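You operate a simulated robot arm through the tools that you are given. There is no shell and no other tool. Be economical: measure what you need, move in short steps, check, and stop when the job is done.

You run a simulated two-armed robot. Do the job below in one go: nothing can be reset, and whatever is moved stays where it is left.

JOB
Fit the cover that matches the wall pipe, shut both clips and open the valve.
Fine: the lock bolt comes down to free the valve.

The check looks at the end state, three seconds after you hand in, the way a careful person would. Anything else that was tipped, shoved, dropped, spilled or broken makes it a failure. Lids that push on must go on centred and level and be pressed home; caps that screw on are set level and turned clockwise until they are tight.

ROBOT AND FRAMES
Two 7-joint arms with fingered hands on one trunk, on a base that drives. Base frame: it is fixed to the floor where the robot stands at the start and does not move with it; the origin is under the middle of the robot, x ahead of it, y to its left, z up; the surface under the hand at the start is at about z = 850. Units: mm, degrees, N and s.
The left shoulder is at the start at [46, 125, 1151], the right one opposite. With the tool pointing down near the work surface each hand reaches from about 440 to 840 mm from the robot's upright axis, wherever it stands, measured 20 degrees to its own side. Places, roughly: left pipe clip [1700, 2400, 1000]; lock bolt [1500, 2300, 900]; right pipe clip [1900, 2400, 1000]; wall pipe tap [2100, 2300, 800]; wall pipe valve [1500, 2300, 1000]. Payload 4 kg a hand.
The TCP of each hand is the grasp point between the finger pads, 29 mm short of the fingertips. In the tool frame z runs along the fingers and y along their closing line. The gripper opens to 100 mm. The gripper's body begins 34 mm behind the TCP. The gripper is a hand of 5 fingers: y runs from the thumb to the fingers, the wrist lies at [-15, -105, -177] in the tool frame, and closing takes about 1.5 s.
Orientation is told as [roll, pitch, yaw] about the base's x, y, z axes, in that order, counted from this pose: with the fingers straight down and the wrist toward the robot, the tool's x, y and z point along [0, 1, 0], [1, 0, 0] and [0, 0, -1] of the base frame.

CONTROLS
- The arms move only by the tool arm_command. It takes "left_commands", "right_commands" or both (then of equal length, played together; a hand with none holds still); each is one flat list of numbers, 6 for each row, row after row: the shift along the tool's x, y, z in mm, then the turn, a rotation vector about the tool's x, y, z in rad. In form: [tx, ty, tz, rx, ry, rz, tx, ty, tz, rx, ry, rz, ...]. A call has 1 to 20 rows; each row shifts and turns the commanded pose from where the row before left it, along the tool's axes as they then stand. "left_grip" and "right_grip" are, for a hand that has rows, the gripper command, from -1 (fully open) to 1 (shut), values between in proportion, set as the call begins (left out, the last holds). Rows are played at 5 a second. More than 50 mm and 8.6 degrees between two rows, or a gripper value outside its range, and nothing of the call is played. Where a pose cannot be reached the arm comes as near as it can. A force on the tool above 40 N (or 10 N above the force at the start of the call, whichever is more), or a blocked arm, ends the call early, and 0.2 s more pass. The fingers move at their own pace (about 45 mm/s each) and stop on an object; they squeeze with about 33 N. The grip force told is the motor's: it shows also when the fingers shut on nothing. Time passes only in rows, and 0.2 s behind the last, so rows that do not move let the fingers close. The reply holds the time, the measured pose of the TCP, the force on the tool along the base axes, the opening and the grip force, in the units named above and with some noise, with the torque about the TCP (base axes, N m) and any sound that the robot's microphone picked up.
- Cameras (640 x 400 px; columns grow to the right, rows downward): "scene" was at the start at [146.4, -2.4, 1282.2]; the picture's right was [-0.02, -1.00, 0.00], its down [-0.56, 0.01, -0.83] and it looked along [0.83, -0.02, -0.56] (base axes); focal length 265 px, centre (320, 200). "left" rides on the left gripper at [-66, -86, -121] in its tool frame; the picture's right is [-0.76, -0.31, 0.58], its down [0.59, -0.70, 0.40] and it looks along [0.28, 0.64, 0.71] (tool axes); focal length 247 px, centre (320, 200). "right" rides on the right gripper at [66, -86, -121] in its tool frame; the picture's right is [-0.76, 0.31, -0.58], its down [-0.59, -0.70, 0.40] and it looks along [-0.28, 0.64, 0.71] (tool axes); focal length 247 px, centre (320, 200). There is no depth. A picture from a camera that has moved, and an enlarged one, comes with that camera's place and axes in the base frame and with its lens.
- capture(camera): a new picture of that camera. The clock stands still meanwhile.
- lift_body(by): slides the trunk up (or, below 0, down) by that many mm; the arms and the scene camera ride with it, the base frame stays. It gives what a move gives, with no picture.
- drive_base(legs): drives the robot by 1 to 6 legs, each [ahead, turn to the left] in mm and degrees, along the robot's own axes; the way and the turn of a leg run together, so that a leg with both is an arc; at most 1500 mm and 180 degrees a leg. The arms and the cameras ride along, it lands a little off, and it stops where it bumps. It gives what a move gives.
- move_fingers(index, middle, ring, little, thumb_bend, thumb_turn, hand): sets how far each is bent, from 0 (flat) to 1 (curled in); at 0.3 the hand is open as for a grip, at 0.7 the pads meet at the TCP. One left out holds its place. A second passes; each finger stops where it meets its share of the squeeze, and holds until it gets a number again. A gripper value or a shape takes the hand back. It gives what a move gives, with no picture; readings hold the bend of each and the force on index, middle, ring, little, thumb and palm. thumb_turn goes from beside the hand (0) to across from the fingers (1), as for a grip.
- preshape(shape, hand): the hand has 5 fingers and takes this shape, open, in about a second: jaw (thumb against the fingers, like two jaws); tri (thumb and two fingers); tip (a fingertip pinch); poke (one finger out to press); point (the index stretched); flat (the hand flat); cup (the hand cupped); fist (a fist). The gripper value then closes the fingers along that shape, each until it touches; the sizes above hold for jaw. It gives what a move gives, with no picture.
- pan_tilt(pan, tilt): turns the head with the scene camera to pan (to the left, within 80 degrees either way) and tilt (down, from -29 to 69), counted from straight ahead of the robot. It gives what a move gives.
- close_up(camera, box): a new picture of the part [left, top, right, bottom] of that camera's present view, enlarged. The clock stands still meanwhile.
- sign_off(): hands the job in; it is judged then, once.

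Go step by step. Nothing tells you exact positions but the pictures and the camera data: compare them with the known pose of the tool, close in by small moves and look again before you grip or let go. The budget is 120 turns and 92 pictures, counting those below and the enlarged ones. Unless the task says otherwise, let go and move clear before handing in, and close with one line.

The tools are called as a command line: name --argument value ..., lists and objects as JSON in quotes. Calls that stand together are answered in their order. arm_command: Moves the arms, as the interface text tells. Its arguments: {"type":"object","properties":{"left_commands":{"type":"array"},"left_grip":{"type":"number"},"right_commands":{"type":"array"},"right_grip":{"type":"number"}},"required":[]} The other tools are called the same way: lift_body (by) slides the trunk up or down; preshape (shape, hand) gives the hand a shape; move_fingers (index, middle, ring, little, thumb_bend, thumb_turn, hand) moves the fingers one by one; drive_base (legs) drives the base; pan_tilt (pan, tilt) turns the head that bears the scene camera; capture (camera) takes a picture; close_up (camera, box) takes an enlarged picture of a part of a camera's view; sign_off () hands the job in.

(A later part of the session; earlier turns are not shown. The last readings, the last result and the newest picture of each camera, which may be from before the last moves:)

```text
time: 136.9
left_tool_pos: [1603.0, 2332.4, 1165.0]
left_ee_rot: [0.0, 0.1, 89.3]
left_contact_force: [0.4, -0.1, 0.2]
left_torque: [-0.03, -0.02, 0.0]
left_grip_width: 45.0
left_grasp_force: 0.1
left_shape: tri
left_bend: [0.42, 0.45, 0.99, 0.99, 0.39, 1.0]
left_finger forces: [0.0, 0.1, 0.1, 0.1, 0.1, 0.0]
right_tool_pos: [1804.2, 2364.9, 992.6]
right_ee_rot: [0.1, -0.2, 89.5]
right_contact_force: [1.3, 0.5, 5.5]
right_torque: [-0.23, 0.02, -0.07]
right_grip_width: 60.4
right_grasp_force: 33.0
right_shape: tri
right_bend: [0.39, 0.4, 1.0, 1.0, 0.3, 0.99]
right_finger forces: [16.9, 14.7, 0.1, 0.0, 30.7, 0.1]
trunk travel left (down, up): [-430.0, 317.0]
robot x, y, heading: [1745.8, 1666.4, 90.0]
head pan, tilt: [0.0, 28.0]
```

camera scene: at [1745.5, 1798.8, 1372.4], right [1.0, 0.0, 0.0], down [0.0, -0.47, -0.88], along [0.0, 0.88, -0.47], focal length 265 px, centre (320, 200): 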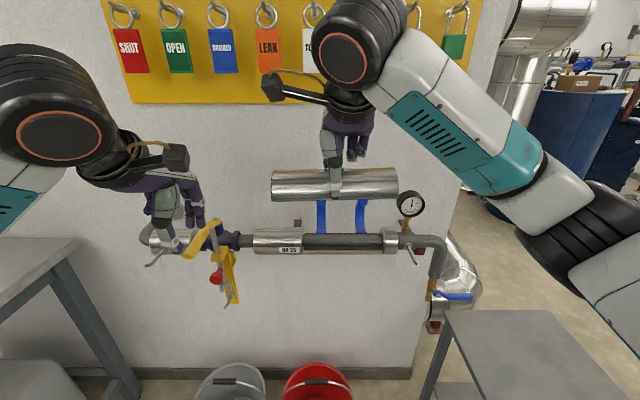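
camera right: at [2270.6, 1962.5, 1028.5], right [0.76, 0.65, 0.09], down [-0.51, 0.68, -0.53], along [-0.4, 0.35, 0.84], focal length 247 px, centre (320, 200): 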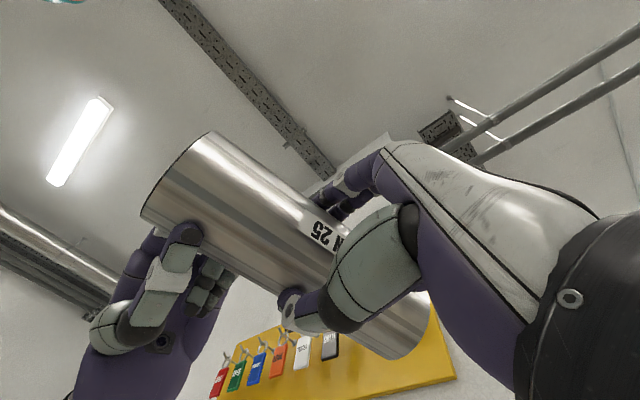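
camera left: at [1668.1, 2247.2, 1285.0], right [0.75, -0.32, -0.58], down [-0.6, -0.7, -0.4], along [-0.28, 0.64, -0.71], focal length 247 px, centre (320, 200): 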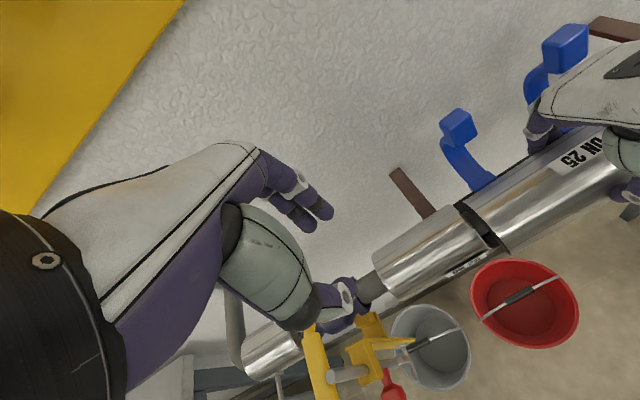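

It touches now at the front edge (the torque has reversed), as wanted. I ease the grip a little so the back can settle down.

arm_command --right_commands '[0, 0, 0, 0, 0, 0, 0, 0, 0, 0, 0, 0, 0, 0, 0, 0, 0, 0]' --right_grip -0.34

close_up --camera "left" --box '[400, 110, 610, 285]'

```text
time: 137.7
left_tool_pos: [1601.5, 2332.3, 1164.9]
left_ee_rot: [0.0, 0.2, 89.3]
left_contact_force: [-0.9, -0.4, 0.4]
left_torque: [0.0, -0.01, 0.0]
left_grip_width: 44.6
left_grasp_force: 0.1
left_shape: tri
left_bend: [0.42, 0.45, 0.99, 0.99, 0.39, 1.0]
left_finger forces: [0.0, 0.0, 0.1, 0.1, 0.0, 0.0]
right_tool_pos: [1805.0, 2365.2, 991.2]
right_ee_rot: [-0.2, -0.2, 89.4]
right_contact_force: [-0.2, 0.3, 1.3]
right_torque: [-0.03, -0.01, 0.03]
right_grip_width: 67.2
right_grasp_force: 0.0
right_shape: tri
right_bend: [0.4, 0.36, 0.99, 0.99, 0.3, 0.99]
right_finger forces: [0.0, 0.0, 0.0, 0.0, 0.0, 0.0]
trunk travel left (down, up): [-430.0, 317.0]
robot x, y, heading: [1743.7, 1665.3, 89.8]
head pan, tilt: [0.0, 28.0]
```

```text
2.29 times, centred on (505, 198) of left
camera zoom: at [1667.3, 2245.9, 1285.6], right [0.75, -0.32, -0.58], down [-0.6, -0.7, -0.4], along [-0.28, 0.64, -0.71], focal length 564 px, centre (-103, 206)
```

zoom: 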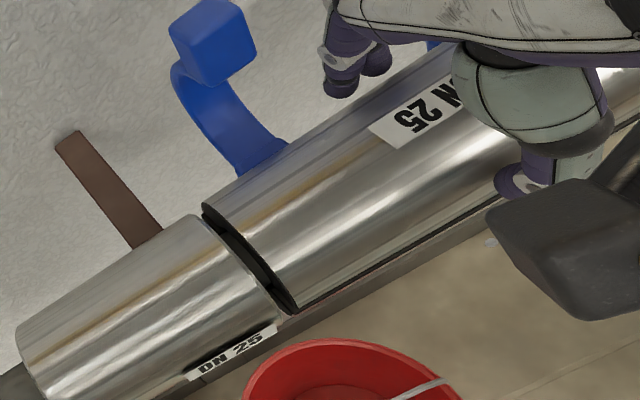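

The cover settled level by itself with no finger load. I open wider and lift the hand straight up.

arm_command --right_commands '[0, 0, 0, 0, 0, 0, 0, 0, 0, 0, 0, 0, 0, 0, 0, 0, 0, 0, 0, 0, -8, 0, 0, 0, 0, 0, -15, 0, 0, 0, 0, 0, -30, 0, 0, 0, 0, 0, -40, 0, 0, 0, 0, 0, -40, 0, 0, 0, 0, -20, -40, 0, 0, 0, 0, -45, 0, 0, 0, 0, 0, -45, 0, 0, 0, 0]' --right_grip -0.7

capture --camera "scene"

```text
time: 140.1
left_tool_pos: [1605.3, 2331.3, 1166.7]
left_ee_rot: [0.2, 0.0, 89.4]
left_contact_force: [1.2, 0.4, 1.2]
left_torque: [0.0, 0.09, 0.04]
left_grip_width: 44.9
left_grasp_force: 0.1
left_shape: tri
left_bend: [0.42, 0.45, 0.99, 0.99, 0.39, 1.0]
left_finger forces: [0.1, 0.1, 0.0, 0.1, 0.0, 0.0]
right_tool_pos: [1809.2, 2257.8, 1164.2]
right_ee_rot: [0.1, 0.1, 89.3]
right_contact_force: [1.1, -0.4, -0.4]
right_torque: [0.01, 0.01, 0.0]
right_grip_width: 85.0
right_grasp_force: 0.1
right_shape: tri
right_bend: [0.36, 0.32, 0.99, 0.99, 0.3, 0.98]
right_finger forces: [0.0, 0.0, 0.1, 0.0, 0.0, 0.0]
trunk travel left (down, up): [-430.0, 317.0]
robot x, y, heading: [1742.6, 1666.8, 90.1]
head pan, tilt: [0.0, 28.0]
```

```text
11 pictures are left
camera scene: at [1749.0, 1797.8, 1372.6], right [1.0, 0.0, 0.0], down [0.0, -0.47, -0.88], along [0.0, 0.88, -0.47], focal length 265 px, centre (320, 200)
```

scene: 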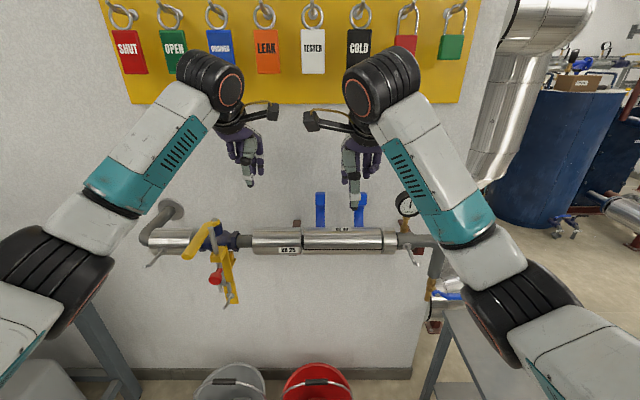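

The cover sits flush between the jacket and the ring. Next the clips: I move 60 mm closer, draw the left hand back, close the right hand's fingers and take it behind the right clip.

arm_command --left_commands '[5, -40, 0, 0, 0, 0, 5, -45, 0, 0, 0, 0, 5, -45, 0, 0, 0, 0, 5, -45, 0, 0, 0, 0, 5, -30, 0, 0, 0, 0, 0, 0, 0, 0, 0, 0]' --right_commands '[0, 0, 0, 0, 0, 0, 0, 0, 0, 0, 0, 0, 0, 0, 0, 0, 0, 0, 0, 0, 0, 0, 0, 0, 0, 0, 0, 0, 0, 0, 0, 0, 0, 0, 0, 0]' --right_grip 1 --left_grip 1

drive_base --legs '[[60, 0]]'

```text
time: 141.5
left_tool_pos: [1578.9, 2123.6, 1164.5]
left_ee_rot: [0.0, 0.1, 89.3]
left_contact_force: [0.0, -0.7, -0.1]
left_torque: [0.0, 0.0, -0.03]
left_grip_width: 0.0
left_grasp_force: 33.1
left_shape: tri
left_bend: [0.7, 0.7, 1.0, 1.0, 0.7, 1.0]
left_finger forces: [0.0, 0.1, 0.1, 0.0, 0.1, 0.0]
right_tool_pos: [1805.7, 2258.6, 1166.1]
right_ee_rot: [-0.2, 0.0, 89.4]
right_contact_force: [-0.2, -0.5, -0.8]
right_torque: [0.02, 0.01, -0.05]
right_grip_width: 0.0
right_grasp_force: 31.9
right_shape: tri
right_bend: [0.7, 0.7, 1.0, 1.0, 0.7, 1.0]
right_finger forces: [0.0, 0.0, 0.1, 0.1, 0.1, 0.0]
trunk travel left (down, up): [-430.0, 317.0]
robot x, y, heading: [1744.4, 1659.9, 90.0]
head pan, tilt: [0.0, 28.0]
```

```text
time: 142.5
left_tool_pos: [1579.4, 2183.2, 1163.9]
left_ee_rot: [0.0, 0.1, 89.5]
left_contact_force: [-0.8, 0.2, -0.7]
left_torque: [0.0, 0.0, 0.0]
left_grip_width: 0.1
left_grasp_force: 33.3
left_shape: tri
left_bend: [0.7, 0.7, 1.0, 1.0, 0.7, 1.0]
left_finger forces: [0.1, 0.0, 0.0, 0.0, 0.0, 0.0]
right_tool_pos: [1805.3, 2316.8, 1166.2]
right_ee_rot: [0.0, 0.1, 89.6]
right_contact_force: [-0.2, 0.7, -0.2]
right_torque: [0.0, -0.02, 0.01]
right_grip_width: 0.0
right_grasp_force: 32.9
right_shape: tri
right_bend: [0.7, 0.7, 1.0, 1.0, 0.7, 1.0]
right_finger forces: [0.1, 0.0, 0.0, 0.0, 0.0, 0.0]
trunk travel left (down, up): [-430.0, 317.0]
robot x, y, heading: [1745.8, 1725.7, 89.7]
head pan, tilt: [0.0, 28.0]
```

arm_command --right_commands '[-13.5, 36.5, -4, 0, 0, 0, -13.5, 36.5, -4, 0, 0, 0, -13.5, 36.5, 0, 0, 0, 0, -13.5, 36.5, 0, 0, 0, 0, 0, 0, 30, 0, 0, 0, 0, 0, 30, 0, 0, 0, 0, 0, 25, 0, 0, 0, 0, 0, 15, 0, 0, 0]'

close_up --camera "scene" --box '[270, 130, 450, 260]'

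```text
time: 144.3
left_tool_pos: [1577.2, 2183.1, 1164.0]
left_ee_rot: [0.0, 0.1, 89.4]
left_contact_force: [0.2, 0.3, -0.2]
left_torque: [-0.02, 0.0, 0.01]
left_grip_width: 0.0
left_grasp_force: 32.8
left_shape: tri
left_bend: [0.7, 0.7, 1.0, 1.0, 0.7, 1.0]
left_finger forces: [0.0, 0.0, 0.0, 0.0, 0.0, 0.0]
right_tool_pos: [1860.4, 2461.2, 1073.0]
right_ee_rot: [-0.1, 0.0, 89.5]
right_contact_force: [-0.6, -0.6, -0.8]
right_torque: [0.01, -0.02, 0.03]
right_grip_width: 0.0
right_grasp_force: 32.3
right_shape: tri
right_bend: [0.7, 0.7, 1.0, 1.0, 0.7, 1.0]
right_finger forces: [0.0, 0.0, 0.0, 0.0, 0.1, 0.0]
trunk travel left (down, up): [-430.0, 317.0]
robot x, y, heading: [1744.1, 1721.4, 89.6]
head pan, tilt: [0.0, 28.0]
```

```text
3.08 times, centred on (360, 195) of scene
camera zoom: at [1745.1, 1857.0, 1372.5], right [1.0, 0.0, 0.0], down [0.0, -0.47, -0.88], along [0.0, 0.88, -0.47], focal length 816 px, centre (197, 215)
```

zoom: 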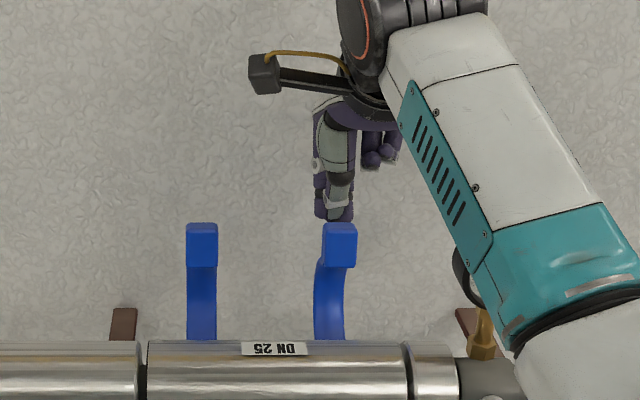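

The fingertips are just behind the right clip's pad. I pull it forward over the top.

arm_command --right_commands '[4, 0, 9, 0, 0, 0, 0, -20, 0, 0, 0, 0, 0, -20, 0, 0, 0, 0, 0, -20, 0, 0, 0, 0, 0, -20, 0, 0, 0, 0, 0, -20, 0, 0, 0, 0, 0, -15, 0, 0, 0, 0]'

close_up --camera "scene" --box '[270, 150, 450, 280]'

```text
time: 145.9
left_tool_pos: [1577.8, 2182.9, 1165.0]
left_ee_rot: [0.0, 0.1, 89.4]
left_contact_force: [0.0, 0.2, -0.3]
left_torque: [0.0, -0.03, 0.02]
left_grip_width: 0.2
left_grasp_force: 32.8
left_shape: tri
left_bend: [0.7, 0.7, 1.0, 1.0, 0.7, 1.0]
left_finger forces: [0.0, 0.0, 0.0, 0.0, 0.1, 0.0]
right_tool_pos: [1856.7, 2345.3, 1066.0]
right_ee_rot: [-0.1, 0.1, 89.3]
right_contact_force: [-0.2, -0.5, -0.3]
right_torque: [0.02, 0.03, -0.02]
right_grip_width: 0.0
right_grasp_force: 33.2
right_shape: tri
right_bend: [0.7, 0.7, 1.0, 1.0, 0.7, 1.0]
right_finger forces: [0.0, 0.0, 0.0, 0.0, 0.1, 0.1]
trunk travel left (down, up): [-430.0, 317.0]
robot x, y, heading: [1742.7, 1721.9, 90.0]
head pan, tilt: [0.0, 28.0]
```

```text
3.08 times, centred on (360, 215) of scene
camera zoom: at [1745.2, 1856.6, 1372.5], right [1.0, 0.0, 0.0], down [0.0, -0.47, -0.88], along [0.0, 0.88, -0.47], focal length 816 px, centre (197, 154)
```

zoom: 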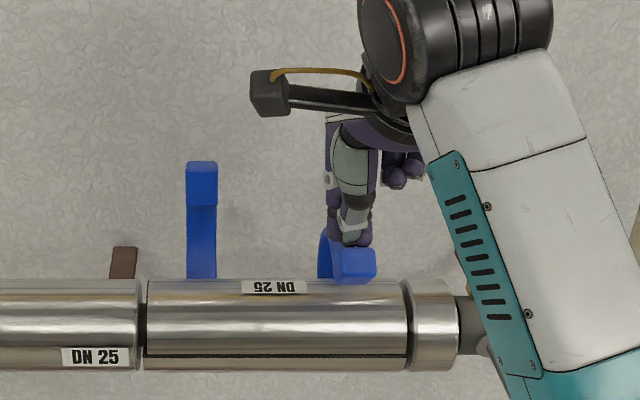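

The clip follows nicely. I continue over and down onto the front.

arm_command --right_commands '[0, -10, 4, 0, 0, 0, 0, -10, 7, 0, 0, 0, 0, -9, 10, 0, 0, 0, 0, -8, 11, 0, 0, 0, 0, -6, 12, 0, 0, 0, 0, -4, 12, 0, 0, 0, 0, -2, 12, 0, 0, 0, 0, -1, 10, 0, 0, 0]'

close_up --camera "scene" --box '[270, 150, 450, 280]'

```text
time: 147.7
left_tool_pos: [1577.9, 2181.1, 1165.1]
left_ee_rot: [0.0, 0.1, 89.4]
left_contact_force: [0.4, -0.7, -0.3]
left_torque: [0.01, -0.02, -0.01]
left_grip_width: 0.0
left_grasp_force: 32.7
left_shape: tri
left_bend: [0.7, 0.7, 1.0, 1.0, 0.7, 1.0]
left_finger forces: [0.0, 0.0, 0.1, 0.1, 0.0, 0.0]
right_tool_pos: [1854.7, 2297.7, 993.3]
right_ee_rot: [0.2, -0.9, 89.4]
right_contact_force: [-2.7, -1.2, 29.7]
right_torque: [-0.04, -0.09, 0.03]
right_grip_width: 0.0
right_grasp_force: 33.8
right_shape: tri
right_bend: [0.7, 0.7, 1.0, 1.0, 0.7, 1.0]
right_finger forces: [0.0, 41.6, 0.0, 0.0, 0.0, 0.0]
trunk travel left (down, up): [-430.0, 317.0]
robot x, y, heading: [1744.7, 1722.2, 90.0]
head pan, tilt: [0.0, 28.0]
```

```text
3.08 times, centred on (360, 215) of scene
camera zoom: at [1744.2, 1854.3, 1373.3], right [1.0, 0.0, 0.0], down [0.0, -0.47, -0.88], along [0.0, 0.88, -0.47], focal length 816 px, centre (197, 154)
```

zoom: 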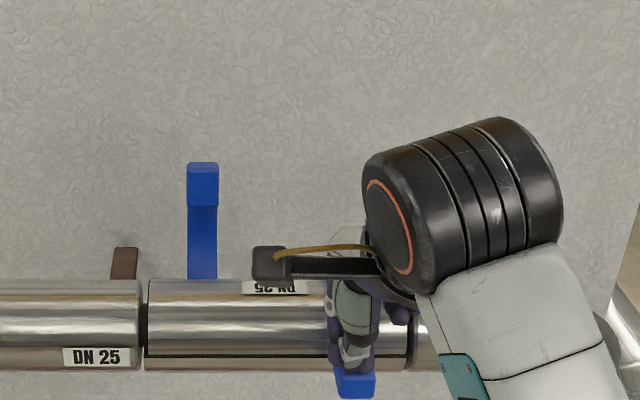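

The clip is down at the front and resists at 30 N. I press a bit further to shut it.

arm_command --right_commands '[0, 0, 3, 0, 0, 0, 0, 0, 3, 0, 0, 0, 0, 0, 3, 0, 0, 0]'

```text
time: 148.1
left_tool_pos: [1577.6, 2180.5, 1163.9]
left_ee_rot: [0.0, -0.1, 89.3]
left_contact_force: [0.4, -0.3, 0.5]
left_torque: [0.02, 0.0, -0.01]
left_grip_width: 0.1
left_grasp_force: 33.4
left_shape: tri
left_bend: [0.7, 0.7, 1.0, 1.0, 0.7, 1.0]
left_finger forces: [0.1, 0.0, 0.0, 0.0, 0.0, 0.0]
right_tool_pos: [1853.9, 2297.8, 993.9]
right_ee_rot: [0.3, -1.5, 89.5]
right_contact_force: [-1.5, -3.4, 16.5]
right_torque: [-0.11, -0.06, 0.01]
right_grip_width: 0.0
right_grasp_force: 32.6
right_shape: tri
right_bend: [0.7, 0.7, 1.0, 1.0, 0.7, 1.0]
right_finger forces: [0.0, 0.1, 0.0, 0.0, 0.0, 0.0]
trunk travel left (down, up): [-430.0, 317.0]
robot x, y, heading: [1745.4, 1724.8, 90.0]
head pan, tilt: [0.0, 28.0]
stopped in row 1 (right hand): the force on the tool passed its limit at 42 N (the readings are from after the stop); the commanded pose is now the measured one
```

I raise the right hand clear and look at the clip.

arm_command --right_commands '[0, -5, -30, 0, 0, 0, 0, -5, -45, 0, 0, 0, -20, -20, -45, 0, 0, 0, -30, -40, -45, 0, 0, 0, -30, -45, 0, 0, 0, 0, -20, -30, 0, 0, 0, 0]'

close_up --camera "scene" --box '[240, 160, 440, 285]'

```text
refused: row 3 steps farther than a row can; nothing moved
```

```text
3.20 times, centred on (340, 222) of scene
camera zoom: at [1745.2, 1855.3, 1372.5], right [1.0, 0.0, 0.0], down [0.0, -0.47, -0.88], along [0.0, 0.88, -0.47], focal length 848 px, centre (256, 128)
```

zoom: 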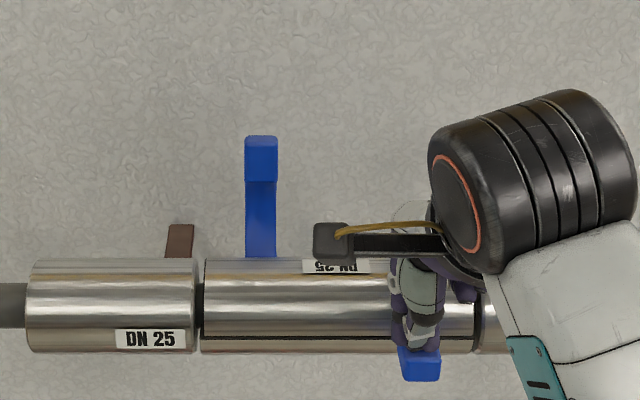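

arm_command --right_commands '[0, -5, -30, 0, 0, 0, 0, -5, -45, 0, 0, 0, -10, -25, -40, 0, 0, 0, -25, -35, -15, 0, 0, 0, -30, -35, 0, 0, 0, 0, -30, -35, 0, 0, 0, 0]'

arm_command --left_commands '[-30, 10, -2, 0, 0, 0, -30, 20, -2, 0, 0, 0, -30, 30, -2, 0, 0, 0, -30, 35, 0, 0, 0, 0, -25, 40, 0, 0, 0, 0, -20, 43, 0, 0, 0, 0, -6, 48, 0, 0, 0, 0, 0, 48, 0, 0, 0, 0, 0, 6, 30, 0, 0, 0, 0, 0, 35, 0, 0, 0, 0, 0, 25, 0, 0, 0, 0, 0, 15, 0, 0, 0]'

close_up --camera "scene" --box '[240, 140, 440, 285]'

```text
time: 149.5
left_tool_pos: [1578.5, 2182.5, 1165.7]
left_ee_rot: [0.1, 0.0, 89.4]
left_contact_force: [0.4, -0.6, -1.0]
left_torque: [0.0, 0.02, 0.0]
left_grip_width: 0.2
left_grasp_force: 32.8
left_shape: tri
left_bend: [0.7, 0.7, 1.0, 1.0, 0.7, 1.0]
left_finger forces: [0.0, 0.0, 0.0, 0.0, 0.0, 0.0]
right_tool_pos: [1952.1, 2153.1, 1117.8]
right_ee_rot: [0.1, -1.1, 89.5]
right_contact_force: [-1.1, 0.3, 0.2]
right_torque: [0.01, 0.02, 0.0]
right_grip_width: 0.0
right_grasp_force: 33.0
right_shape: tri
right_bend: [0.7, 0.7, 1.0, 1.0, 0.7, 1.0]
right_finger forces: [0.0, 0.0, 0.0, 0.0, 0.0, 0.0]
trunk travel left (down, up): [-430.0, 317.0]
robot x, y, heading: [1741.5, 1725.5, 90.0]
head pan, tilt: [0.0, 28.0]
```

```text
time: 152.1
left_tool_pos: [1753.4, 2460.6, 1065.8]
left_ee_rot: [-0.1, 0.1, 89.3]
left_contact_force: [0.8, 0.2, -0.9]
left_torque: [-0.01, 0.01, 0.0]
left_grip_width: 0.0
left_grasp_force: 32.7
left_shape: tri
left_bend: [0.7, 0.7, 1.0, 1.0, 0.7, 1.0]
left_finger forces: [0.1, 0.0, 0.0, 0.1, 0.0, 0.1]
right_tool_pos: [1952.5, 2155.2, 1118.1]
right_ee_rot: [0.1, -0.9, 89.5]
right_contact_force: [0.3, -1.2, -0.1]
right_torque: [-0.05, -0.01, 0.01]
right_grip_width: 0.1
right_grasp_force: 33.0
right_shape: tri
right_bend: [0.7, 0.7, 1.0, 1.0, 0.7, 1.0]
right_finger forces: [0.0, 0.1, 0.1, 0.0, 0.0, 0.0]
trunk travel left (down, up): [-430.0, 317.0]
robot x, y, heading: [1744.5, 1723.4, 89.9]
head pan, tilt: [0.0, 28.0]
```

```text
2.76 times, centred on (340, 212) of scene
camera zoom: at [1745.6, 1856.9, 1372.5], right [1.0, 0.0, 0.0], down [0.0, -0.47, -0.88], along [0.0, 0.88, -0.47], focal length 731 px, centre (265, 166)
```

zoom: 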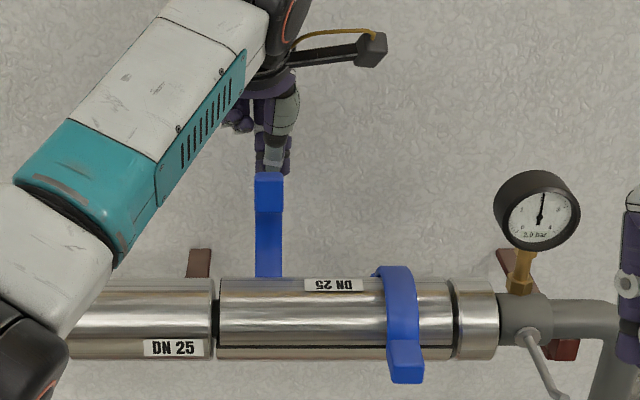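

The right clip is shut around the cover. The left hand is in the same place behind the left clip, so I repeat the motion.

arm_command --left_commands '[3, -20, 0, 0, 0, 0, 0, -20, 0, 0, 0, 0, 0, -20, 0, 0, 0, 0, 0, -20, 0, 0, 0, 0, 0, -20, 0, 0, 0, 0, 0, -15, 0, 0, 0, 0, 0, -10, 4, 0, 0, 0, 0, -10, 7, 0, 0, 0, 0, -9, 10, 0, 0, 0, 0, -8, 11, 0, 0, 0, 0, -6, 12, 0, 0, 0, 0, -4, 12, 0, 0, 0, 0, -2, 12, 0, 0, 0, 0, -1, 10, 0, 0, 0, 0, 0, 3, 0, 0, 0]'

arm_command --left_commands '[0, 0, 3, 0, 0, 0, 0, 0, 3, 0, 0, 0, 0, 0, 3, 0, 0, 0]'

```text
time: 155.3
left_tool_pos: [1749.2, 2294.1, 995.0]
left_ee_rot: [-0.2, -0.9, 89.4]
left_contact_force: [-2.2, -0.7, 38.7]
left_torque: [-0.02, 0.22, -0.08]
left_grip_width: 0.0
left_grasp_force: 33.2
left_shape: tri
left_bend: [0.7, 0.7, 1.0, 1.0, 0.7, 1.0]
left_finger forces: [0.1, 47.5, 0.0, 0.1, 60.6, 0.1]
right_tool_pos: [1950.8, 2150.7, 1121.0]
right_ee_rot: [0.1, -1.0, 89.4]
right_contact_force: [-0.7, 0.5, -0.1]
right_torque: [0.01, -0.03, -0.03]
right_grip_width: 0.0
right_grasp_force: 33.3
right_shape: tri
right_bend: [0.7, 0.7, 1.0, 1.0, 0.7, 1.0]
right_finger forces: [0.0, 0.0, 0.1, 0.0, 0.0, 0.0]
trunk travel left (down, up): [-430.0, 317.0]
robot x, y, heading: [1741.9, 1724.1, 89.8]
head pan, tilt: [0.0, 28.0]
```

```text
time: 155.8
left_tool_pos: [1749.5, 2296.9, 994.5]
left_ee_rot: [-0.3, -1.5, 89.3]
left_contact_force: [-2.5, -4.3, 19.8]
left_torque: [-0.14, 0.22, 0.02]
left_grip_width: 0.2
left_grasp_force: 32.6
left_shape: tri
left_bend: [0.7, 0.7, 1.0, 1.0, 0.7, 1.0]
left_finger forces: [0.0, 42.3, 0.0, 0.0, 0.0, 0.1]
right_tool_pos: [1950.9, 2153.5, 1118.5]
right_ee_rot: [0.1, -1.0, 89.5]
right_contact_force: [-0.7, 0.5, 0.0]
right_torque: [0.01, 0.02, 0.01]
right_grip_width: 0.0
right_grasp_force: 33.4
right_shape: tri
right_bend: [0.7, 0.7, 1.0, 1.0, 0.7, 1.0]
right_finger forces: [0.1, 0.2, 0.0, 0.1, 0.0, 0.1]
trunk travel left (down, up): [-430.0, 317.0]
robot x, y, heading: [1745.9, 1724.7, 89.7]
head pan, tilt: [0.0, 28.0]
stopped in row 2 (left hand): the force on the tool passed its limit at 51 N (the readings are from after the stop); the commanded pose is now the measured one
```

Both clips have gone down to the same depth. I raise the left hand clear toward the left and look at the valve and lock bolt.

arm_command --left_commands '[0, -3, -30, 0, 0, 0, 0, 0, -45, 0, 0, 0, 0, 0, -45, 0, 0, 0, 0, 0, -45, 0, 0, 0, 38, -5, 0, 0, 0, 0, 38, -5, 0, 0, 0, 0, 38, -5, 0, 0, 0, 0, 38, -5, 0, 0, 0, 0]'

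close_up --camera "scene" --box '[150, 160, 410, 322]'

```text
time: 157.6
left_tool_pos: [1597.1, 2287.2, 1143.7]
left_ee_rot: [-0.2, -1.2, 89.4]
left_contact_force: [0.1, -0.4, 0.6]
left_torque: [0.0, -0.02, 0.01]
left_grip_width: 0.0
left_grasp_force: 33.1
left_shape: tri
left_bend: [0.7, 0.7, 1.0, 1.0, 0.7, 1.0]
left_finger forces: [0.0, 0.0, 0.1, 0.1, 0.0, 0.0]
left hand out of reach, approached as far as the arm can: row 5, 6, 7
right_tool_pos: [1950.9, 2154.3, 1118.3]
right_ee_rot: [0.1, -0.9, 89.5]
right_contact_force: [-0.8, 0.7, 0.3]
right_torque: [-0.02, 0.0, -0.03]
right_grip_width: 0.0
right_grasp_force: 33.3
right_shape: tri
right_bend: [0.7, 0.7, 1.0, 1.0, 0.7, 1.0]
right_finger forces: [0.0, 0.0, 0.0, 0.0, 0.0, 0.0]
trunk travel left (down, up): [-430.0, 317.0]
robot x, y, heading: [1745.0, 1724.1, 90.0]
head pan, tilt: [0.0, 28.0]
```

```text
2.46 times, centred on (280, 241) of scene
camera zoom: at [1745.1, 1856.7, 1372.5], right [1.0, 0.0, 0.0], down [0.0, -0.47, -0.88], along [0.0, 0.88, -0.47], focal length 653 px, centre (418, 99)
```

zoom: 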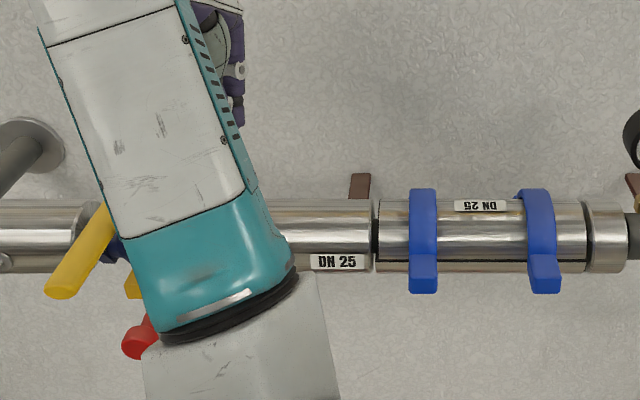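

Both clips are shut. The forearm hides the valve, so I draw the left hand back, back off 150 mm and lower the trunk to work on the lock bolt from the front.

arm_command --left_commands '[5, -35, 0, 0, 0, 0, 5, -35, 0, 0, 0, 0, 5, -30, 0, 0, 0, 0]'

drive_base --legs '[[-150, 0]]'

lift_body --by -180

arm_command --left_commands '[0, 0, 0, -0.1428, 0, 0, 0, 0, 0, -0.1428, 0, 0, 0, 0, 0, -0.1428, 0, 0, 0, 0, 0, -0.1428, 0, 0, 0, 0, 0, -0.1428, 0, 0, 0, 0, 0, -0.1428, 0, 0, 0, 0, 0, -0.1428, 0, 0, 0, 0, 0, -0.1428, 0, 0, 0, 0, 0, -0.1428, 0, 0, 0, 0, 0, -0.1428, 0, 0, 0, 0, 0, -0.1428, 0, 0]' --left_grip -0.3

pan_tilt --pan 20 --tilt 18

capture --camera "scene"

```text
time: 158.3
left_tool_pos: [1597.5, 2288.1, 1143.6]
left_ee_rot: [-0.2, -1.2, 89.4]
left_contact_force: [0.3, 0.3, 0.3]
left_torque: [0.0, 0.05, -0.02]
left_grip_width: 0.1
left_grasp_force: 32.9
left_shape: tri
left_bend: [0.7, 0.7, 1.0, 1.0, 0.7, 1.0]
left_finger forces: [0.0, 0.1, 0.1, 0.0, 0.1, 0.0]
left hand out of reach, approached as far as the arm can: row 1, 2, 3
right_tool_pos: [1951.0, 2154.7, 1117.7]
right_ee_rot: [0.0, -0.9, 89.5]
right_contact_force: [-0.8, 0.3, -0.3]
right_torque: [0.01, 0.02, 0.03]
right_grip_width: 0.0
right_grasp_force: 32.9
right_shape: tri
right_bend: [0.7, 0.7, 1.0, 1.0, 0.7, 1.0]
right_finger forces: [0.0, 0.1, 0.0, 0.0, 0.1, 0.1]
trunk travel left (down, up): [-430.0, 317.0]
robot x, y, heading: [1743.1, 1723.1, 90.2]
head pan, tilt: [0.0, 28.0]
```

```text
time: 159.7
left_tool_pos: [1596.7, 2135.7, 1144.0]
left_ee_rot: [-0.1, -1.2, 89.4]
left_contact_force: [-0.6, -0.2, -0.2]
left_torque: [0.02, -0.03, -0.02]
left_grip_width: 0.4
left_grasp_force: 32.6
left_shape: tri
left_bend: [0.7, 0.7, 1.0, 1.0, 0.7, 1.0]
left_finger forces: [0.1, 0.0, 0.0, 0.0, 0.0, 0.0]
right_tool_pos: [1950.7, 2001.6, 1118.7]
right_ee_rot: [0.0, -0.9, 89.5]
right_contact_force: [0.7, -0.4, 0.2]
right_torque: [0.02, 0.02, -0.02]
right_grip_width: 0.0
right_grasp_force: 32.8
right_shape: tri
right_bend: [0.7, 0.7, 1.0, 1.0, 0.7, 1.0]
right_finger forces: [0.1, 0.1, 0.1, 0.0, 0.1, 0.1]
trunk travel left (down, up): [-430.0, 317.0]
robot x, y, heading: [1744.3, 1570.1, 90.1]
head pan, tilt: [0.0, 28.0]
```

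```text
time: 161.7
left_tool_pos: [1597.0, 2158.0, 900.6]
left_ee_rot: [-0.2, 5.2, 89.5]
left_contact_force: [0.9, 0.4, -0.2]
left_torque: [0.02, -0.03, -0.02]
left_grip_width: 0.0
left_grasp_force: 33.0
left_shape: tri
left_bend: [0.7, 0.7, 1.0, 1.0, 0.7, 1.0]
left_finger forces: [0.0, 0.0, 0.0, 0.1, 0.0, 0.1]
right_tool_pos: [1951.9, 2003.8, 939.6]
right_ee_rot: [0.3, -0.8, 89.5]
right_contact_force: [0.0, 0.0, -0.3]
right_torque: [0.03, 0.01, 0.0]
right_grip_width: 0.0
right_grasp_force: 32.8
right_shape: tri
right_bend: [0.7, 0.7, 1.0, 1.0, 0.7, 1.0]
right_finger forces: [0.2, 0.0, 0.0, 0.1, 0.0, 0.0]
trunk travel left (down, up): [-250.0, 497.0]
robot x, y, heading: [1745.4, 1566.5, 89.8]
head pan, tilt: [0.0, 28.0]
```

```text
time: 164.1
left_tool_pos: [1596.1, 2157.4, 900.8]
left_ee_rot: [-1.7, -84.7, 91.0]
left_contact_force: [0.1, 0.3, -0.8]
left_torque: [0.0, 0.0, -0.02]
left_grip_width: 65.1
left_grasp_force: 0.1
left_shape: tri
left_bend: [0.4, 0.37, 0.99, 0.99, 0.3, 0.99]
left_finger forces: [0.1, 0.1, 0.0, 0.0, 0.0, 0.1]
right_tool_pos: [1950.9, 2004.2, 937.6]
right_ee_rot: [0.2, -0.8, 89.4]
right_contact_force: [-0.5, 0.7, 0.1]
right_torque: [-0.02, 0.06, 0.01]
right_grip_width: 0.0
right_grasp_force: 33.4
right_shape: tri
right_bend: [0.7, 0.7, 1.0, 1.0, 0.7, 1.0]
right_finger forces: [0.0, 0.0, 0.0, 0.1, 0.0, 0.0]
trunk travel left (down, up): [-250.0, 497.0]
robot x, y, heading: [1743.4, 1571.0, 89.8]
head pan, tilt: [0.0, 28.0]
```

```text
time: 165.0
left_tool_pos: [1597.7, 2157.2, 899.7]
left_ee_rot: [-1.8, -84.7, 91.3]
left_contact_force: [-0.1, -0.1, -0.8]
left_torque: [0.01, -0.03, -0.02]
left_grip_width: 64.9
left_grasp_force: 0.0
left_shape: tri
left_bend: [0.4, 0.37, 0.99, 0.99, 0.3, 0.99]
left_finger forces: [0.0, 0.0, 0.1, 0.0, 0.0, 0.0]
right_tool_pos: [1950.4, 2003.0, 938.9]
right_ee_rot: [0.1, -0.8, 89.5]
right_contact_force: [0.0, -0.6, 0.7]
right_torque: [0.0, -0.01, -0.03]
right_grip_width: 0.2
right_grasp_force: 32.8
right_shape: tri
right_bend: [0.7, 0.7, 1.0, 1.0, 0.7, 1.0]
right_finger forces: [0.0, 0.1, 0.1, 0.0, 0.0, 0.0]
trunk travel left (down, up): [-250.0, 497.0]
robot x, y, heading: [1742.7, 1572.4, 90.0]
head pan, tilt: [20.0, 18.0]
```

```text
4 pictures are left
camera scene: at [1713.4, 1745.0, 1204.8], right [0.94, 0.34, 0.0], down [0.1, -0.29, -0.95], along [-0.32, 0.89, -0.31], focal length 265 px, centre (320, 200)
```

scene: 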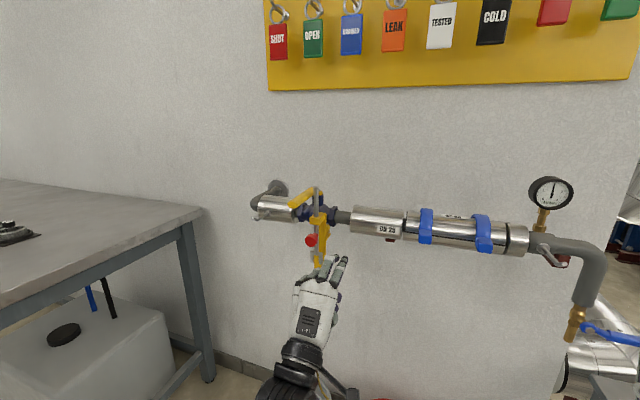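

I zoom in on the valve and bolt for accurate positions.

close_up --camera "scene" --box '[265, 175, 375, 285]'

```text
3.64 times, centred on (320, 230) of scene
camera zoom: at [1713.4, 1745.0, 1204.8], right [0.94, 0.34, 0.0], down [0.1, -0.29, -0.95], along [-0.32, 0.89, -0.31], focal length 964 px, centre (320, 91)
```

zoom: 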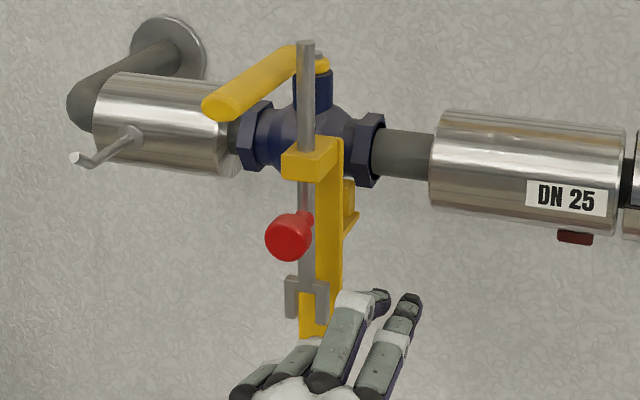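

The rod stands at about [1519, 2258] with its red knob at about [1513, 2241, 936]; the yellow guide block is just above. I move the left hand in from the front, the fingers over the knob and the thumb under it.

arm_command --left_commands '[28, 11, 0, -0.045, 0, 0, 28, 11, 0, -0.045, 0, 0, 28, 10, 0, 0, 0, 0, 0, 0, 20, 0, 0, 0, 0, 0, 18, 0, 0, 0, 0, 0, 0, 0, 0, 0]' --left_grip 0.06

close_up --camera "scene" --box '[265, 175, 375, 285]'

```text
time: 166.4
left_tool_pos: [1514.5, 2198.0, 932.8]
left_ee_rot: [-55.7, -89.8, 145.0]
left_contact_force: [0.3, 1.3, -0.6]
left_torque: [0.01, 0.02, 0.01]
left_grip_width: 47.4
left_grasp_force: 0.1
left_shape: tri
left_bend: [0.41, 0.44, 0.99, 0.99, 0.38, 1.0]
left_finger forces: [0.0, 0.1, 0.1, 0.0, 0.0, 0.1]
right_tool_pos: [1951.4, 2005.2, 938.7]
right_ee_rot: [0.1, -0.8, 89.6]
right_contact_force: [0.4, -0.6, -0.6]
right_torque: [-0.01, -0.02, -0.01]
right_grip_width: 0.2
right_grasp_force: 33.4
right_shape: tri
right_bend: [0.7, 0.7, 1.0, 1.0, 0.7, 1.0]
right_finger forces: [0.1, 0.1, 0.0, 0.0, 0.1, 0.0]
trunk travel left (down, up): [-250.0, 497.0]
robot x, y, heading: [1744.7, 1569.5, 90.0]
head pan, tilt: [20.0, 18.0]
```

```text
3.64 times, centred on (320, 230) of scene
camera zoom: at [1713.2, 1745.0, 1204.8], right [0.94, 0.34, 0.0], down [0.11, -0.29, -0.95], along [-0.32, 0.89, -0.31], focal length 964 px, centre (320, 91)
```

zoom: 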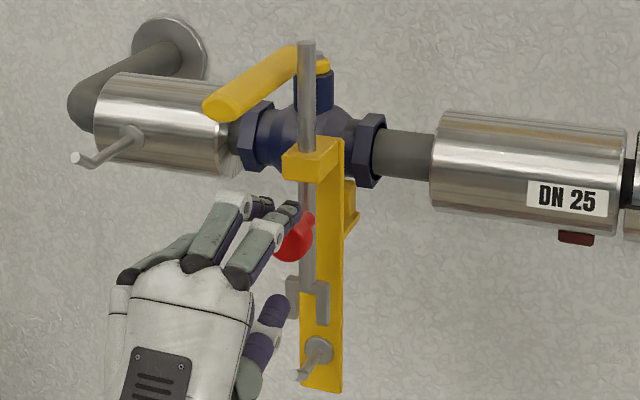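

The fingertips are just above the knob's front, slightly left. I shift 5 mm right, go in 18 mm and close on the knob.

arm_command --left_commands '[-5, 0, 6, 0, 0, 0, 0, 0, 7, 0, 0, 0, 0, 0, 5, 0, 0, 0]'

arm_command --left_commands '[0, 0, 0, 0, 0, 0, 0, 0, 0, 0, 0, 0, 0, 0, 0, 0, 0, 0, 0, 0, 0, 0, 0, 0, 0, 0, 0, 0, 0, 0]' --left_grip 1

```text
time: 167.2
left_tool_pos: [1519.1, 2216.0, 931.7]
left_ee_rot: [-48.0, -89.8, 137.4]
left_contact_force: [0.1, -0.3, 0.5]
left_torque: [0.0, 0.01, 0.0]
left_grip_width: 47.4
left_grasp_force: 0.0
left_shape: tri
left_bend: [0.41, 0.44, 0.99, 0.99, 0.38, 1.0]
left_finger forces: [0.0, 0.1, 0.0, 0.0, 0.1, 0.0]
right_tool_pos: [1951.9, 2004.9, 938.3]
right_ee_rot: [0.1, -0.7, 89.5]
right_contact_force: [0.4, -0.3, -0.4]
right_torque: [0.01, -0.01, -0.01]
right_grip_width: 0.2
right_grasp_force: 33.6
right_shape: tri
right_bend: [0.7, 0.7, 1.0, 1.0, 0.7, 1.0]
right_finger forces: [0.0, 0.0, 0.1, 0.1, 0.0, 0.1]
trunk travel left (down, up): [-250.0, 497.0]
robot x, y, heading: [1740.7, 1575.6, 90.0]
head pan, tilt: [20.0, 18.0]
```

```text
time: 168.4
left_tool_pos: [1519.4, 2215.6, 932.4]
left_ee_rot: [-33.8, -89.7, 123.2]
left_contact_force: [4.2, -5.9, -5.5]
left_torque: [-0.13, 0.05, -0.1]
left_grip_width: 8.8
left_grasp_force: 32.9
left_shape: tri
left_bend: [0.71, 0.56, 1.0, 1.0, 0.72, 1.0]
left_finger forces: [0.1, 18.6, 0.1, 0.0, 28.8, 0.0]
right_tool_pos: [1952.0, 2003.2, 939.0]
right_ee_rot: [0.2, -0.8, 89.5]
right_contact_force: [0.5, -0.2, 0.1]
right_torque: [0.0, 0.06, 0.01]
right_grip_width: 0.0
right_grasp_force: 33.6
right_shape: tri
right_bend: [0.7, 0.7, 1.0, 1.0, 0.7, 1.0]
right_finger forces: [0.0, 0.1, 0.0, 0.0, 0.0, 0.0]
trunk travel left (down, up): [-250.0, 497.0]
robot x, y, heading: [1743.8, 1575.8, 89.9]
head pan, tilt: [20.0, 18.0]
```

Only the middle finger met the knob: it is farther left and deeper. I open, shift 9 mm left and 8 mm in, and close again.

arm_command --left_commands '[0, 0, 0, 0, 0, 0, 0, 0, 0, 0, 0, 0, 0, 0, 0, 0, 0, 0, 0, 0, 0, 0, 0, 0, 9, 0, 0, 0, 0, 0, 0, 0, 4, 0, 0, 0, 0, 0, 4, 0, 0, 0]' --left_grip 0.06

arm_command --left_commands '[0, 0, 0, 0, 0, 0, 0, 0, 0, 0, 0, 0, 0, 0, 0, 0, 0, 0, 0, 0, 0, 0, 0, 0, 0, 0, 0, 0, 0, 0]' --left_grip 1

```text
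time: 170.0
left_tool_pos: [1510.1, 2225.4, 930.8]
left_ee_rot: [-58.5, -89.8, 147.8]
left_contact_force: [0.4, -0.2, 0.2]
left_torque: [0.0, 0.01, 0.01]
left_grip_width: 46.8
left_grasp_force: 0.0
left_shape: tri
left_bend: [0.41, 0.44, 0.99, 0.99, 0.38, 1.0]
left_finger forces: [0.0, 0.0, 0.1, 0.0, 0.1, 0.1]
right_tool_pos: [1952.0, 2004.6, 938.9]
right_ee_rot: [0.1, -0.8, 89.4]
right_contact_force: [0.3, 0.1, 0.8]
right_torque: [0.04, 0.0, -0.01]
right_grip_width: 0.0
right_grasp_force: 33.4
right_shape: tri
right_bend: [0.7, 0.7, 1.0, 1.0, 0.7, 1.0]
right_finger forces: [0.1, 0.0, 0.1, 0.0, 0.0, 0.0]
trunk travel left (down, up): [-250.0, 497.0]
robot x, y, heading: [1748.4, 1575.4, 90.0]
head pan, tilt: [20.0, 18.0]
```

```text
time: 171.2
left_tool_pos: [1509.2, 2223.4, 932.0]
left_ee_rot: [-51.6, -89.9, 141.1]
left_contact_force: [-0.9, -1.5, -1.2]
left_torque: [0.04, 0.0, 0.03]
left_grip_width: 18.1
left_grasp_force: 33.3
left_shape: tri
left_bend: [0.58, 0.6, 1.0, 1.0, 0.53, 1.0]
left_finger forces: [15.5, 13.0, 0.1, 0.0, 29.4, 0.0]
right_tool_pos: [1952.6, 2003.9, 939.1]
right_ee_rot: [0.0, -0.8, 89.6]
right_contact_force: [-0.6, -0.9, 0.8]
right_torque: [-0.02, -0.01, -0.05]
right_grip_width: 0.2
right_grasp_force: 33.1
right_shape: tri
right_bend: [0.7, 0.7, 1.0, 1.0, 0.7, 1.0]
right_finger forces: [0.1, 0.1, 0.0, 0.0, 0.0, 0.0]
trunk travel left (down, up): [-250.0, 497.0]
robot x, y, heading: [1748.9, 1574.5, 89.9]
head pan, tilt: [20.0, 18.0]
```

Now both fingers and the thumb hold the knob. I pull the bolt down.

arm_command --left_commands '[0, -6, 0, 0, 0, 0, 0, -6, 0, 0, 0, 0, 0, -6, 0, 0, 0, 0, 0, -6, 0, 0, 0, 0, 0, -6, 0, 0, 0, 0, 0, -6, 0, 0, 0, 0, 0, -6, 0, 0, 0, 0, 0, -6, 0, 0, 0, 0, 0, -6, 0, 0, 0, 0, 0, -6, 0, 0, 0, 0]'

```text
time: 173.4
left_tool_pos: [1509.1, 2222.6, 878.5]
left_ee_rot: [-166.5, -89.3, -104.2]
left_contact_force: [-1.5, 6.2, 24.2]
left_torque: [0.75, -0.06, 0.08]
left_grip_width: 16.5
left_grasp_force: 32.8
left_shape: tri
left_bend: [0.55, 0.55, 1.0, 1.0, 0.73, 1.0]
left_finger forces: [21.6, 19.5, 0.0, 0.0, 18.2, 0.0]
right_tool_pos: [1952.4, 2001.1, 938.9]
right_ee_rot: [0.3, -0.9, 89.5]
right_contact_force: [-0.4, 0.7, 0.0]
right_torque: [-0.01, 0.0, 0.0]
right_grip_width: 0.2
right_grasp_force: 32.8
right_shape: tri
right_bend: [0.7, 0.7, 1.0, 1.0, 0.7, 1.0]
right_finger forces: [0.1, 0.0, 0.0, 0.0, 0.1, 0.0]
trunk travel left (down, up): [-250.0, 497.0]
robot x, y, heading: [1745.1, 1568.6, 89.9]
head pan, tilt: [20.0, 18.0]
```

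It came down about 53 mm with rising resistance. I press a little more to be sure it is at its end.

arm_command --left_commands '[0, -3, 0, 0, 0, 0, 0, -3, 0, 0, 0, 0]'

```text
time: 174.0
left_tool_pos: [1509.1, 2222.1, 873.8]
left_ee_rot: [-170.3, -89.2, -100.4]
left_contact_force: [-4.5, 9.0, 32.2]
left_torque: [0.82, -0.11, 0.18]
left_grip_width: 15.9
left_grasp_force: 32.9
left_shape: tri
left_bend: [0.53, 0.53, 1.0, 1.0, 0.76, 1.0]
left_finger forces: [22.2, 21.4, 0.0, 0.1, 15.7, 0.0]
right_tool_pos: [1951.9, 2002.7, 939.7]
right_ee_rot: [0.2, -0.9, 89.5]
right_contact_force: [0.6, 0.0, 0.0]
right_torque: [0.01, -0.01, 0.05]
right_grip_width: 0.2
right_grasp_force: 33.1
right_shape: tri
right_bend: [0.7, 0.7, 1.0, 1.0, 0.7, 1.0]
right_finger forces: [0.1, 0.1, 0.0, 0.0, 0.0, 0.0]
trunk travel left (down, up): [-250.0, 497.0]
robot x, y, heading: [1744.2, 1570.8, 89.8]
head pan, tilt: [20.0, 18.0]
```

At its stop. I relax, open and back out, then look.

arm_command --left_commands '[0, 5, 0, 0, 0, 0, 0, 0, 0, 0, 0, 0, 0, 0, 0, 0, 0, 0, 0, 0, 0, 0, 0, 0, 0, 0, 0, 0, 0, 0, 0, 0, -25, 0, 0, 0, 0, 0, -40, 0, 0, 0, 0, 0, -45, 0, 0, 0, -40, 0, 0, 0, 0, 0]' --left_grip -0.1

close_up --camera "scene" --box '[265, 165, 385, 285]'

```text
time: 176.0
left_tool_pos: [1549.2, 2114.3, 869.4]
left_ee_rot: [-52.2, -89.7, 141.5]
left_contact_force: [0.2, -0.3, 0.2]
left_torque: [-0.01, 0.0, -0.01]
left_grip_width: 55.4
left_grasp_force: 0.1
left_shape: tri
left_bend: [0.39, 0.4, 0.99, 0.99, 0.3, 1.0]
left_finger forces: [0.0, 0.1, 0.0, 0.1, 0.0, 0.1]
right_tool_pos: [1950.9, 2003.6, 938.7]
right_ee_rot: [0.2, -0.8, 89.6]
right_contact_force: [-0.9, -0.4, 0.4]
right_torque: [0.0, 0.01, 0.0]
right_grip_width: 0.1
right_grasp_force: 32.8
right_shape: tri
right_bend: [0.7, 0.7, 1.0, 1.0, 0.7, 1.0]
right_finger forces: [0.0, 0.0, 0.1, 0.0, 0.0, 0.0]
trunk travel left (down, up): [-250.0, 497.0]
robot x, y, heading: [1746.1, 1573.2, 89.6]
head pan, tilt: [20.0, 18.0]
```

```text
3.33 times, centred on (325, 225) of scene
camera zoom: at [1713.3, 1744.8, 1204.9], right [0.94, 0.34, 0.0], down [0.1, -0.29, -0.95], along [-0.32, 0.89, -0.31], focal length 884 px, centre (303, 117)
```

zoom: 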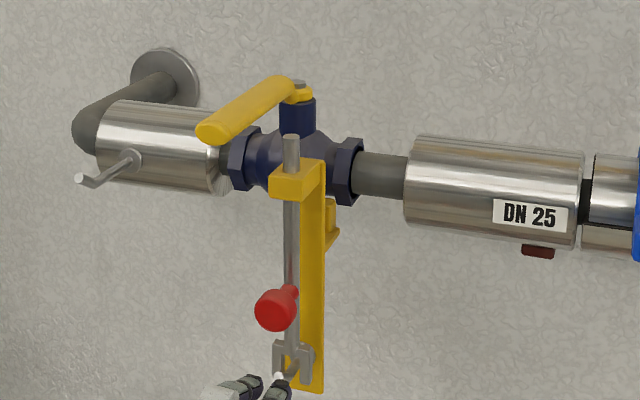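

The bolt is down and clear of the handle. I raise the trunk again, turn the left hand to point down with closed fingers, and bring it to the left of the handle's end.

lift_body --by 180

arm_command --left_commands '[0, 0, 0, 0.1428, 0, 0, 0, 0, 0, 0.1428, 0, 0, 0, 0, 0, 0.1428, 0, 0, 0, 0, 0, 0.1428, 0, 0, 0, 0, 0, 0.1428, 0, 0, 0, 0, 0, 0.1428, 0, 0, 0, 0, 0, 0.1428, 0, 0, 0, 0, 0, 0.1428, 0, 0, 0, 0, 0, 0.1428, 0, 0, 0, 0, 0, 0.1428, 0, 0, 0, 0, 0, 0.1428, 0, 0, 0, 0, -40, 0, 0, 0, 0, 0, -30, 0, 0, 0]' --left_grip 1

```text
time: 178.0
left_tool_pos: [1549.0, 2113.3, 1051.3]
left_ee_rot: [-46.3, -89.8, 135.8]
left_contact_force: [-0.3, -0.2, 0.1]
left_torque: [0.0, 0.0, 0.01]
left_grip_width: 55.1
left_grasp_force: 0.1
left_shape: tri
left_bend: [0.39, 0.4, 0.99, 0.99, 0.3, 1.0]
left_finger forces: [0.0, 0.0, 0.0, 0.0, 0.1, 0.0]
right_tool_pos: [1951.4, 2003.5, 1117.7]
right_ee_rot: [0.1, -0.7, 89.6]
right_contact_force: [-0.6, -0.3, -0.5]
right_torque: [-0.02, -0.03, -0.01]
right_grip_width: 0.0
right_grasp_force: 32.9
right_shape: tri
right_bend: [0.7, 0.7, 1.0, 1.0, 0.7, 1.0]
right_finger forces: [0.1, 0.1, 0.1, 0.1, 0.1, 0.0]
trunk travel left (down, up): [-430.0, 317.0]
robot x, y, heading: [1744.3, 1570.2, 89.9]
head pan, tilt: [20.0, 18.0]
```

```text
time: 180.8
left_tool_pos: [1549.0, 2115.8, 1122.3]
left_ee_rot: [0.0, 0.2, 89.5]
left_contact_force: [0.8, -0.2, 0.5]
left_torque: [0.01, 0.03, -0.02]
left_grip_width: 0.1
left_grasp_force: 32.8
left_shape: tri
left_bend: [0.7, 0.7, 1.0, 1.0, 0.7, 1.0]
left_finger forces: [0.0, 0.0, 0.0, 0.0, 0.0, 0.0]
right_tool_pos: [1951.9, 2005.4, 1118.2]
right_ee_rot: [0.1, -0.8, 89.5]
right_contact_force: [0.4, -0.2, 0.0]
right_torque: [-0.03, -0.01, -0.03]
right_grip_width: 0.1
right_grasp_force: 33.2
right_shape: tri
right_bend: [0.7, 0.7, 1.0, 1.0, 0.7, 1.0]
right_finger forces: [0.0, 0.0, 0.1, 0.1, 0.1, 0.0]
trunk travel left (down, up): [-430.0, 317.0]
robot x, y, heading: [1747.1, 1575.5, 89.9]
head pan, tilt: [20.0, 18.0]
```

arm_command --left_commands '[36.3, 29, 0, 0, 0, 0, 36.3, 29, 0, 0, 0, 0, 36.3, 29, 0, 0, 0, 0, 0, 0, 30, 0, 0, 0, 0, 0, 30, 0, 0, 0, 0, 0, 26, 0, 0, 0]'

arm_command --left_commands '[-25, 1, 0, 0, 0, 0, -23, 0, 0, 0, 0, 0, -24, 1, 0, 0, 0, 0]'

```text
time: 182.2
left_tool_pos: [1441.2, 2202.6, 1034.7]
left_ee_rot: [-0.2, 0.1, 89.4]
left_contact_force: [-0.2, 0.7, -0.1]
left_torque: [0.0, 0.01, 0.0]
left_grip_width: 0.0
left_grasp_force: 33.1
left_shape: tri
left_bend: [0.7, 0.7, 1.0, 1.0, 0.7, 1.0]
left_finger forces: [0.0, 0.0, 0.1, 0.1, 0.0, 0.0]
right_tool_pos: [1951.7, 2003.8, 1118.5]
right_ee_rot: [0.1, -0.7, 89.5]
right_contact_force: [-0.8, 0.4, 0.0]
right_torque: [-0.01, 0.01, 0.0]
right_grip_width: 0.1
right_grasp_force: 32.8
right_shape: tri
right_bend: [0.7, 0.7, 1.0, 1.0, 0.7, 1.0]
right_finger forces: [0.0, 0.0, 0.0, 0.0, 0.0, 0.1]
trunk travel left (down, up): [-430.0, 317.0]
robot x, y, heading: [1741.8, 1572.4, 90.1]
head pan, tilt: [20.0, 18.0]
```

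```text
time: 183.0
left_tool_pos: [1512.2, 2203.3, 1034.4]
left_ee_rot: [-0.2, 0.2, 89.5]
left_contact_force: [-2.5, -0.1, 0.8]
left_torque: [0.0, -0.01, 0.01]
left_grip_width: 0.0
left_grasp_force: 34.0
left_shape: tri
left_bend: [0.7, 0.7, 1.0, 1.0, 0.7, 1.0]
left_finger forces: [3.0, 0.1, 0.0, 0.1, 0.0, 0.1]
right_tool_pos: [1950.3, 2003.5, 1118.4]
right_ee_rot: [0.1, -0.8, 89.4]
right_contact_force: [-0.4, 0.8, -1.1]
right_torque: [-0.02, -0.02, -0.04]
right_grip_width: 0.2
right_grasp_force: 33.3
right_shape: tri
right_bend: [0.7, 0.7, 1.0, 1.0, 0.7, 1.0]
right_finger forces: [0.0, 0.1, 0.0, 0.0, 0.0, 0.0]
trunk travel left (down, up): [-430.0, 317.0]
robot x, y, heading: [1745.6, 1573.0, 90.1]
head pan, tilt: [20.0, 18.0]
```

The index finger is pushing the handle with only a few newtons. I follow the arc round to the pipe line.

arm_command --left_commands '[-26, 7, 0, 0, 0, 0, -26, 10, 0, 0, 0, 0, -23, 16, 0, 0, 0, 0, -20, 19, 0, 0, 0, 0, -13, 17, 0, 0, 0, 0, -10, 18, 0, 0, 0, 0, -7, 15, 0, 0, 0, 0, -3, 12, 0, 0, 0, 0, -3, 14, 0, 0, 0, 0]'

```text
time: 185.0
left_tool_pos: [1644.3, 2328.2, 1036.6]
left_ee_rot: [-0.1, 0.1, 89.3]
left_contact_force: [-1.1, -7.1, 1.8]
left_torque: [0.04, 0.01, 0.1]
left_grip_width: 0.0
left_grasp_force: 33.0
left_shape: tri
left_bend: [0.7, 0.7, 1.0, 1.0, 0.7, 1.0]
left_finger forces: [0.0, 6.2, 0.0, 0.0, 0.0, 0.0]
right_tool_pos: [1951.7, 2003.7, 1120.1]
right_ee_rot: [0.1, -0.8, 89.5]
right_contact_force: [0.2, 0.6, 0.5]
right_torque: [-0.01, 0.0, -0.01]
right_grip_width: 0.0
right_grasp_force: 33.0
right_shape: tri
right_bend: [0.7, 0.7, 1.0, 1.0, 0.7, 1.0]
right_finger forces: [0.1, 0.1, 0.0, 0.0, 0.0, 0.0]
trunk travel left (down, up): [-430.0, 317.0]
robot x, y, heading: [1746.4, 1574.0, 89.8]
head pan, tilt: [20.0, 18.0]
```

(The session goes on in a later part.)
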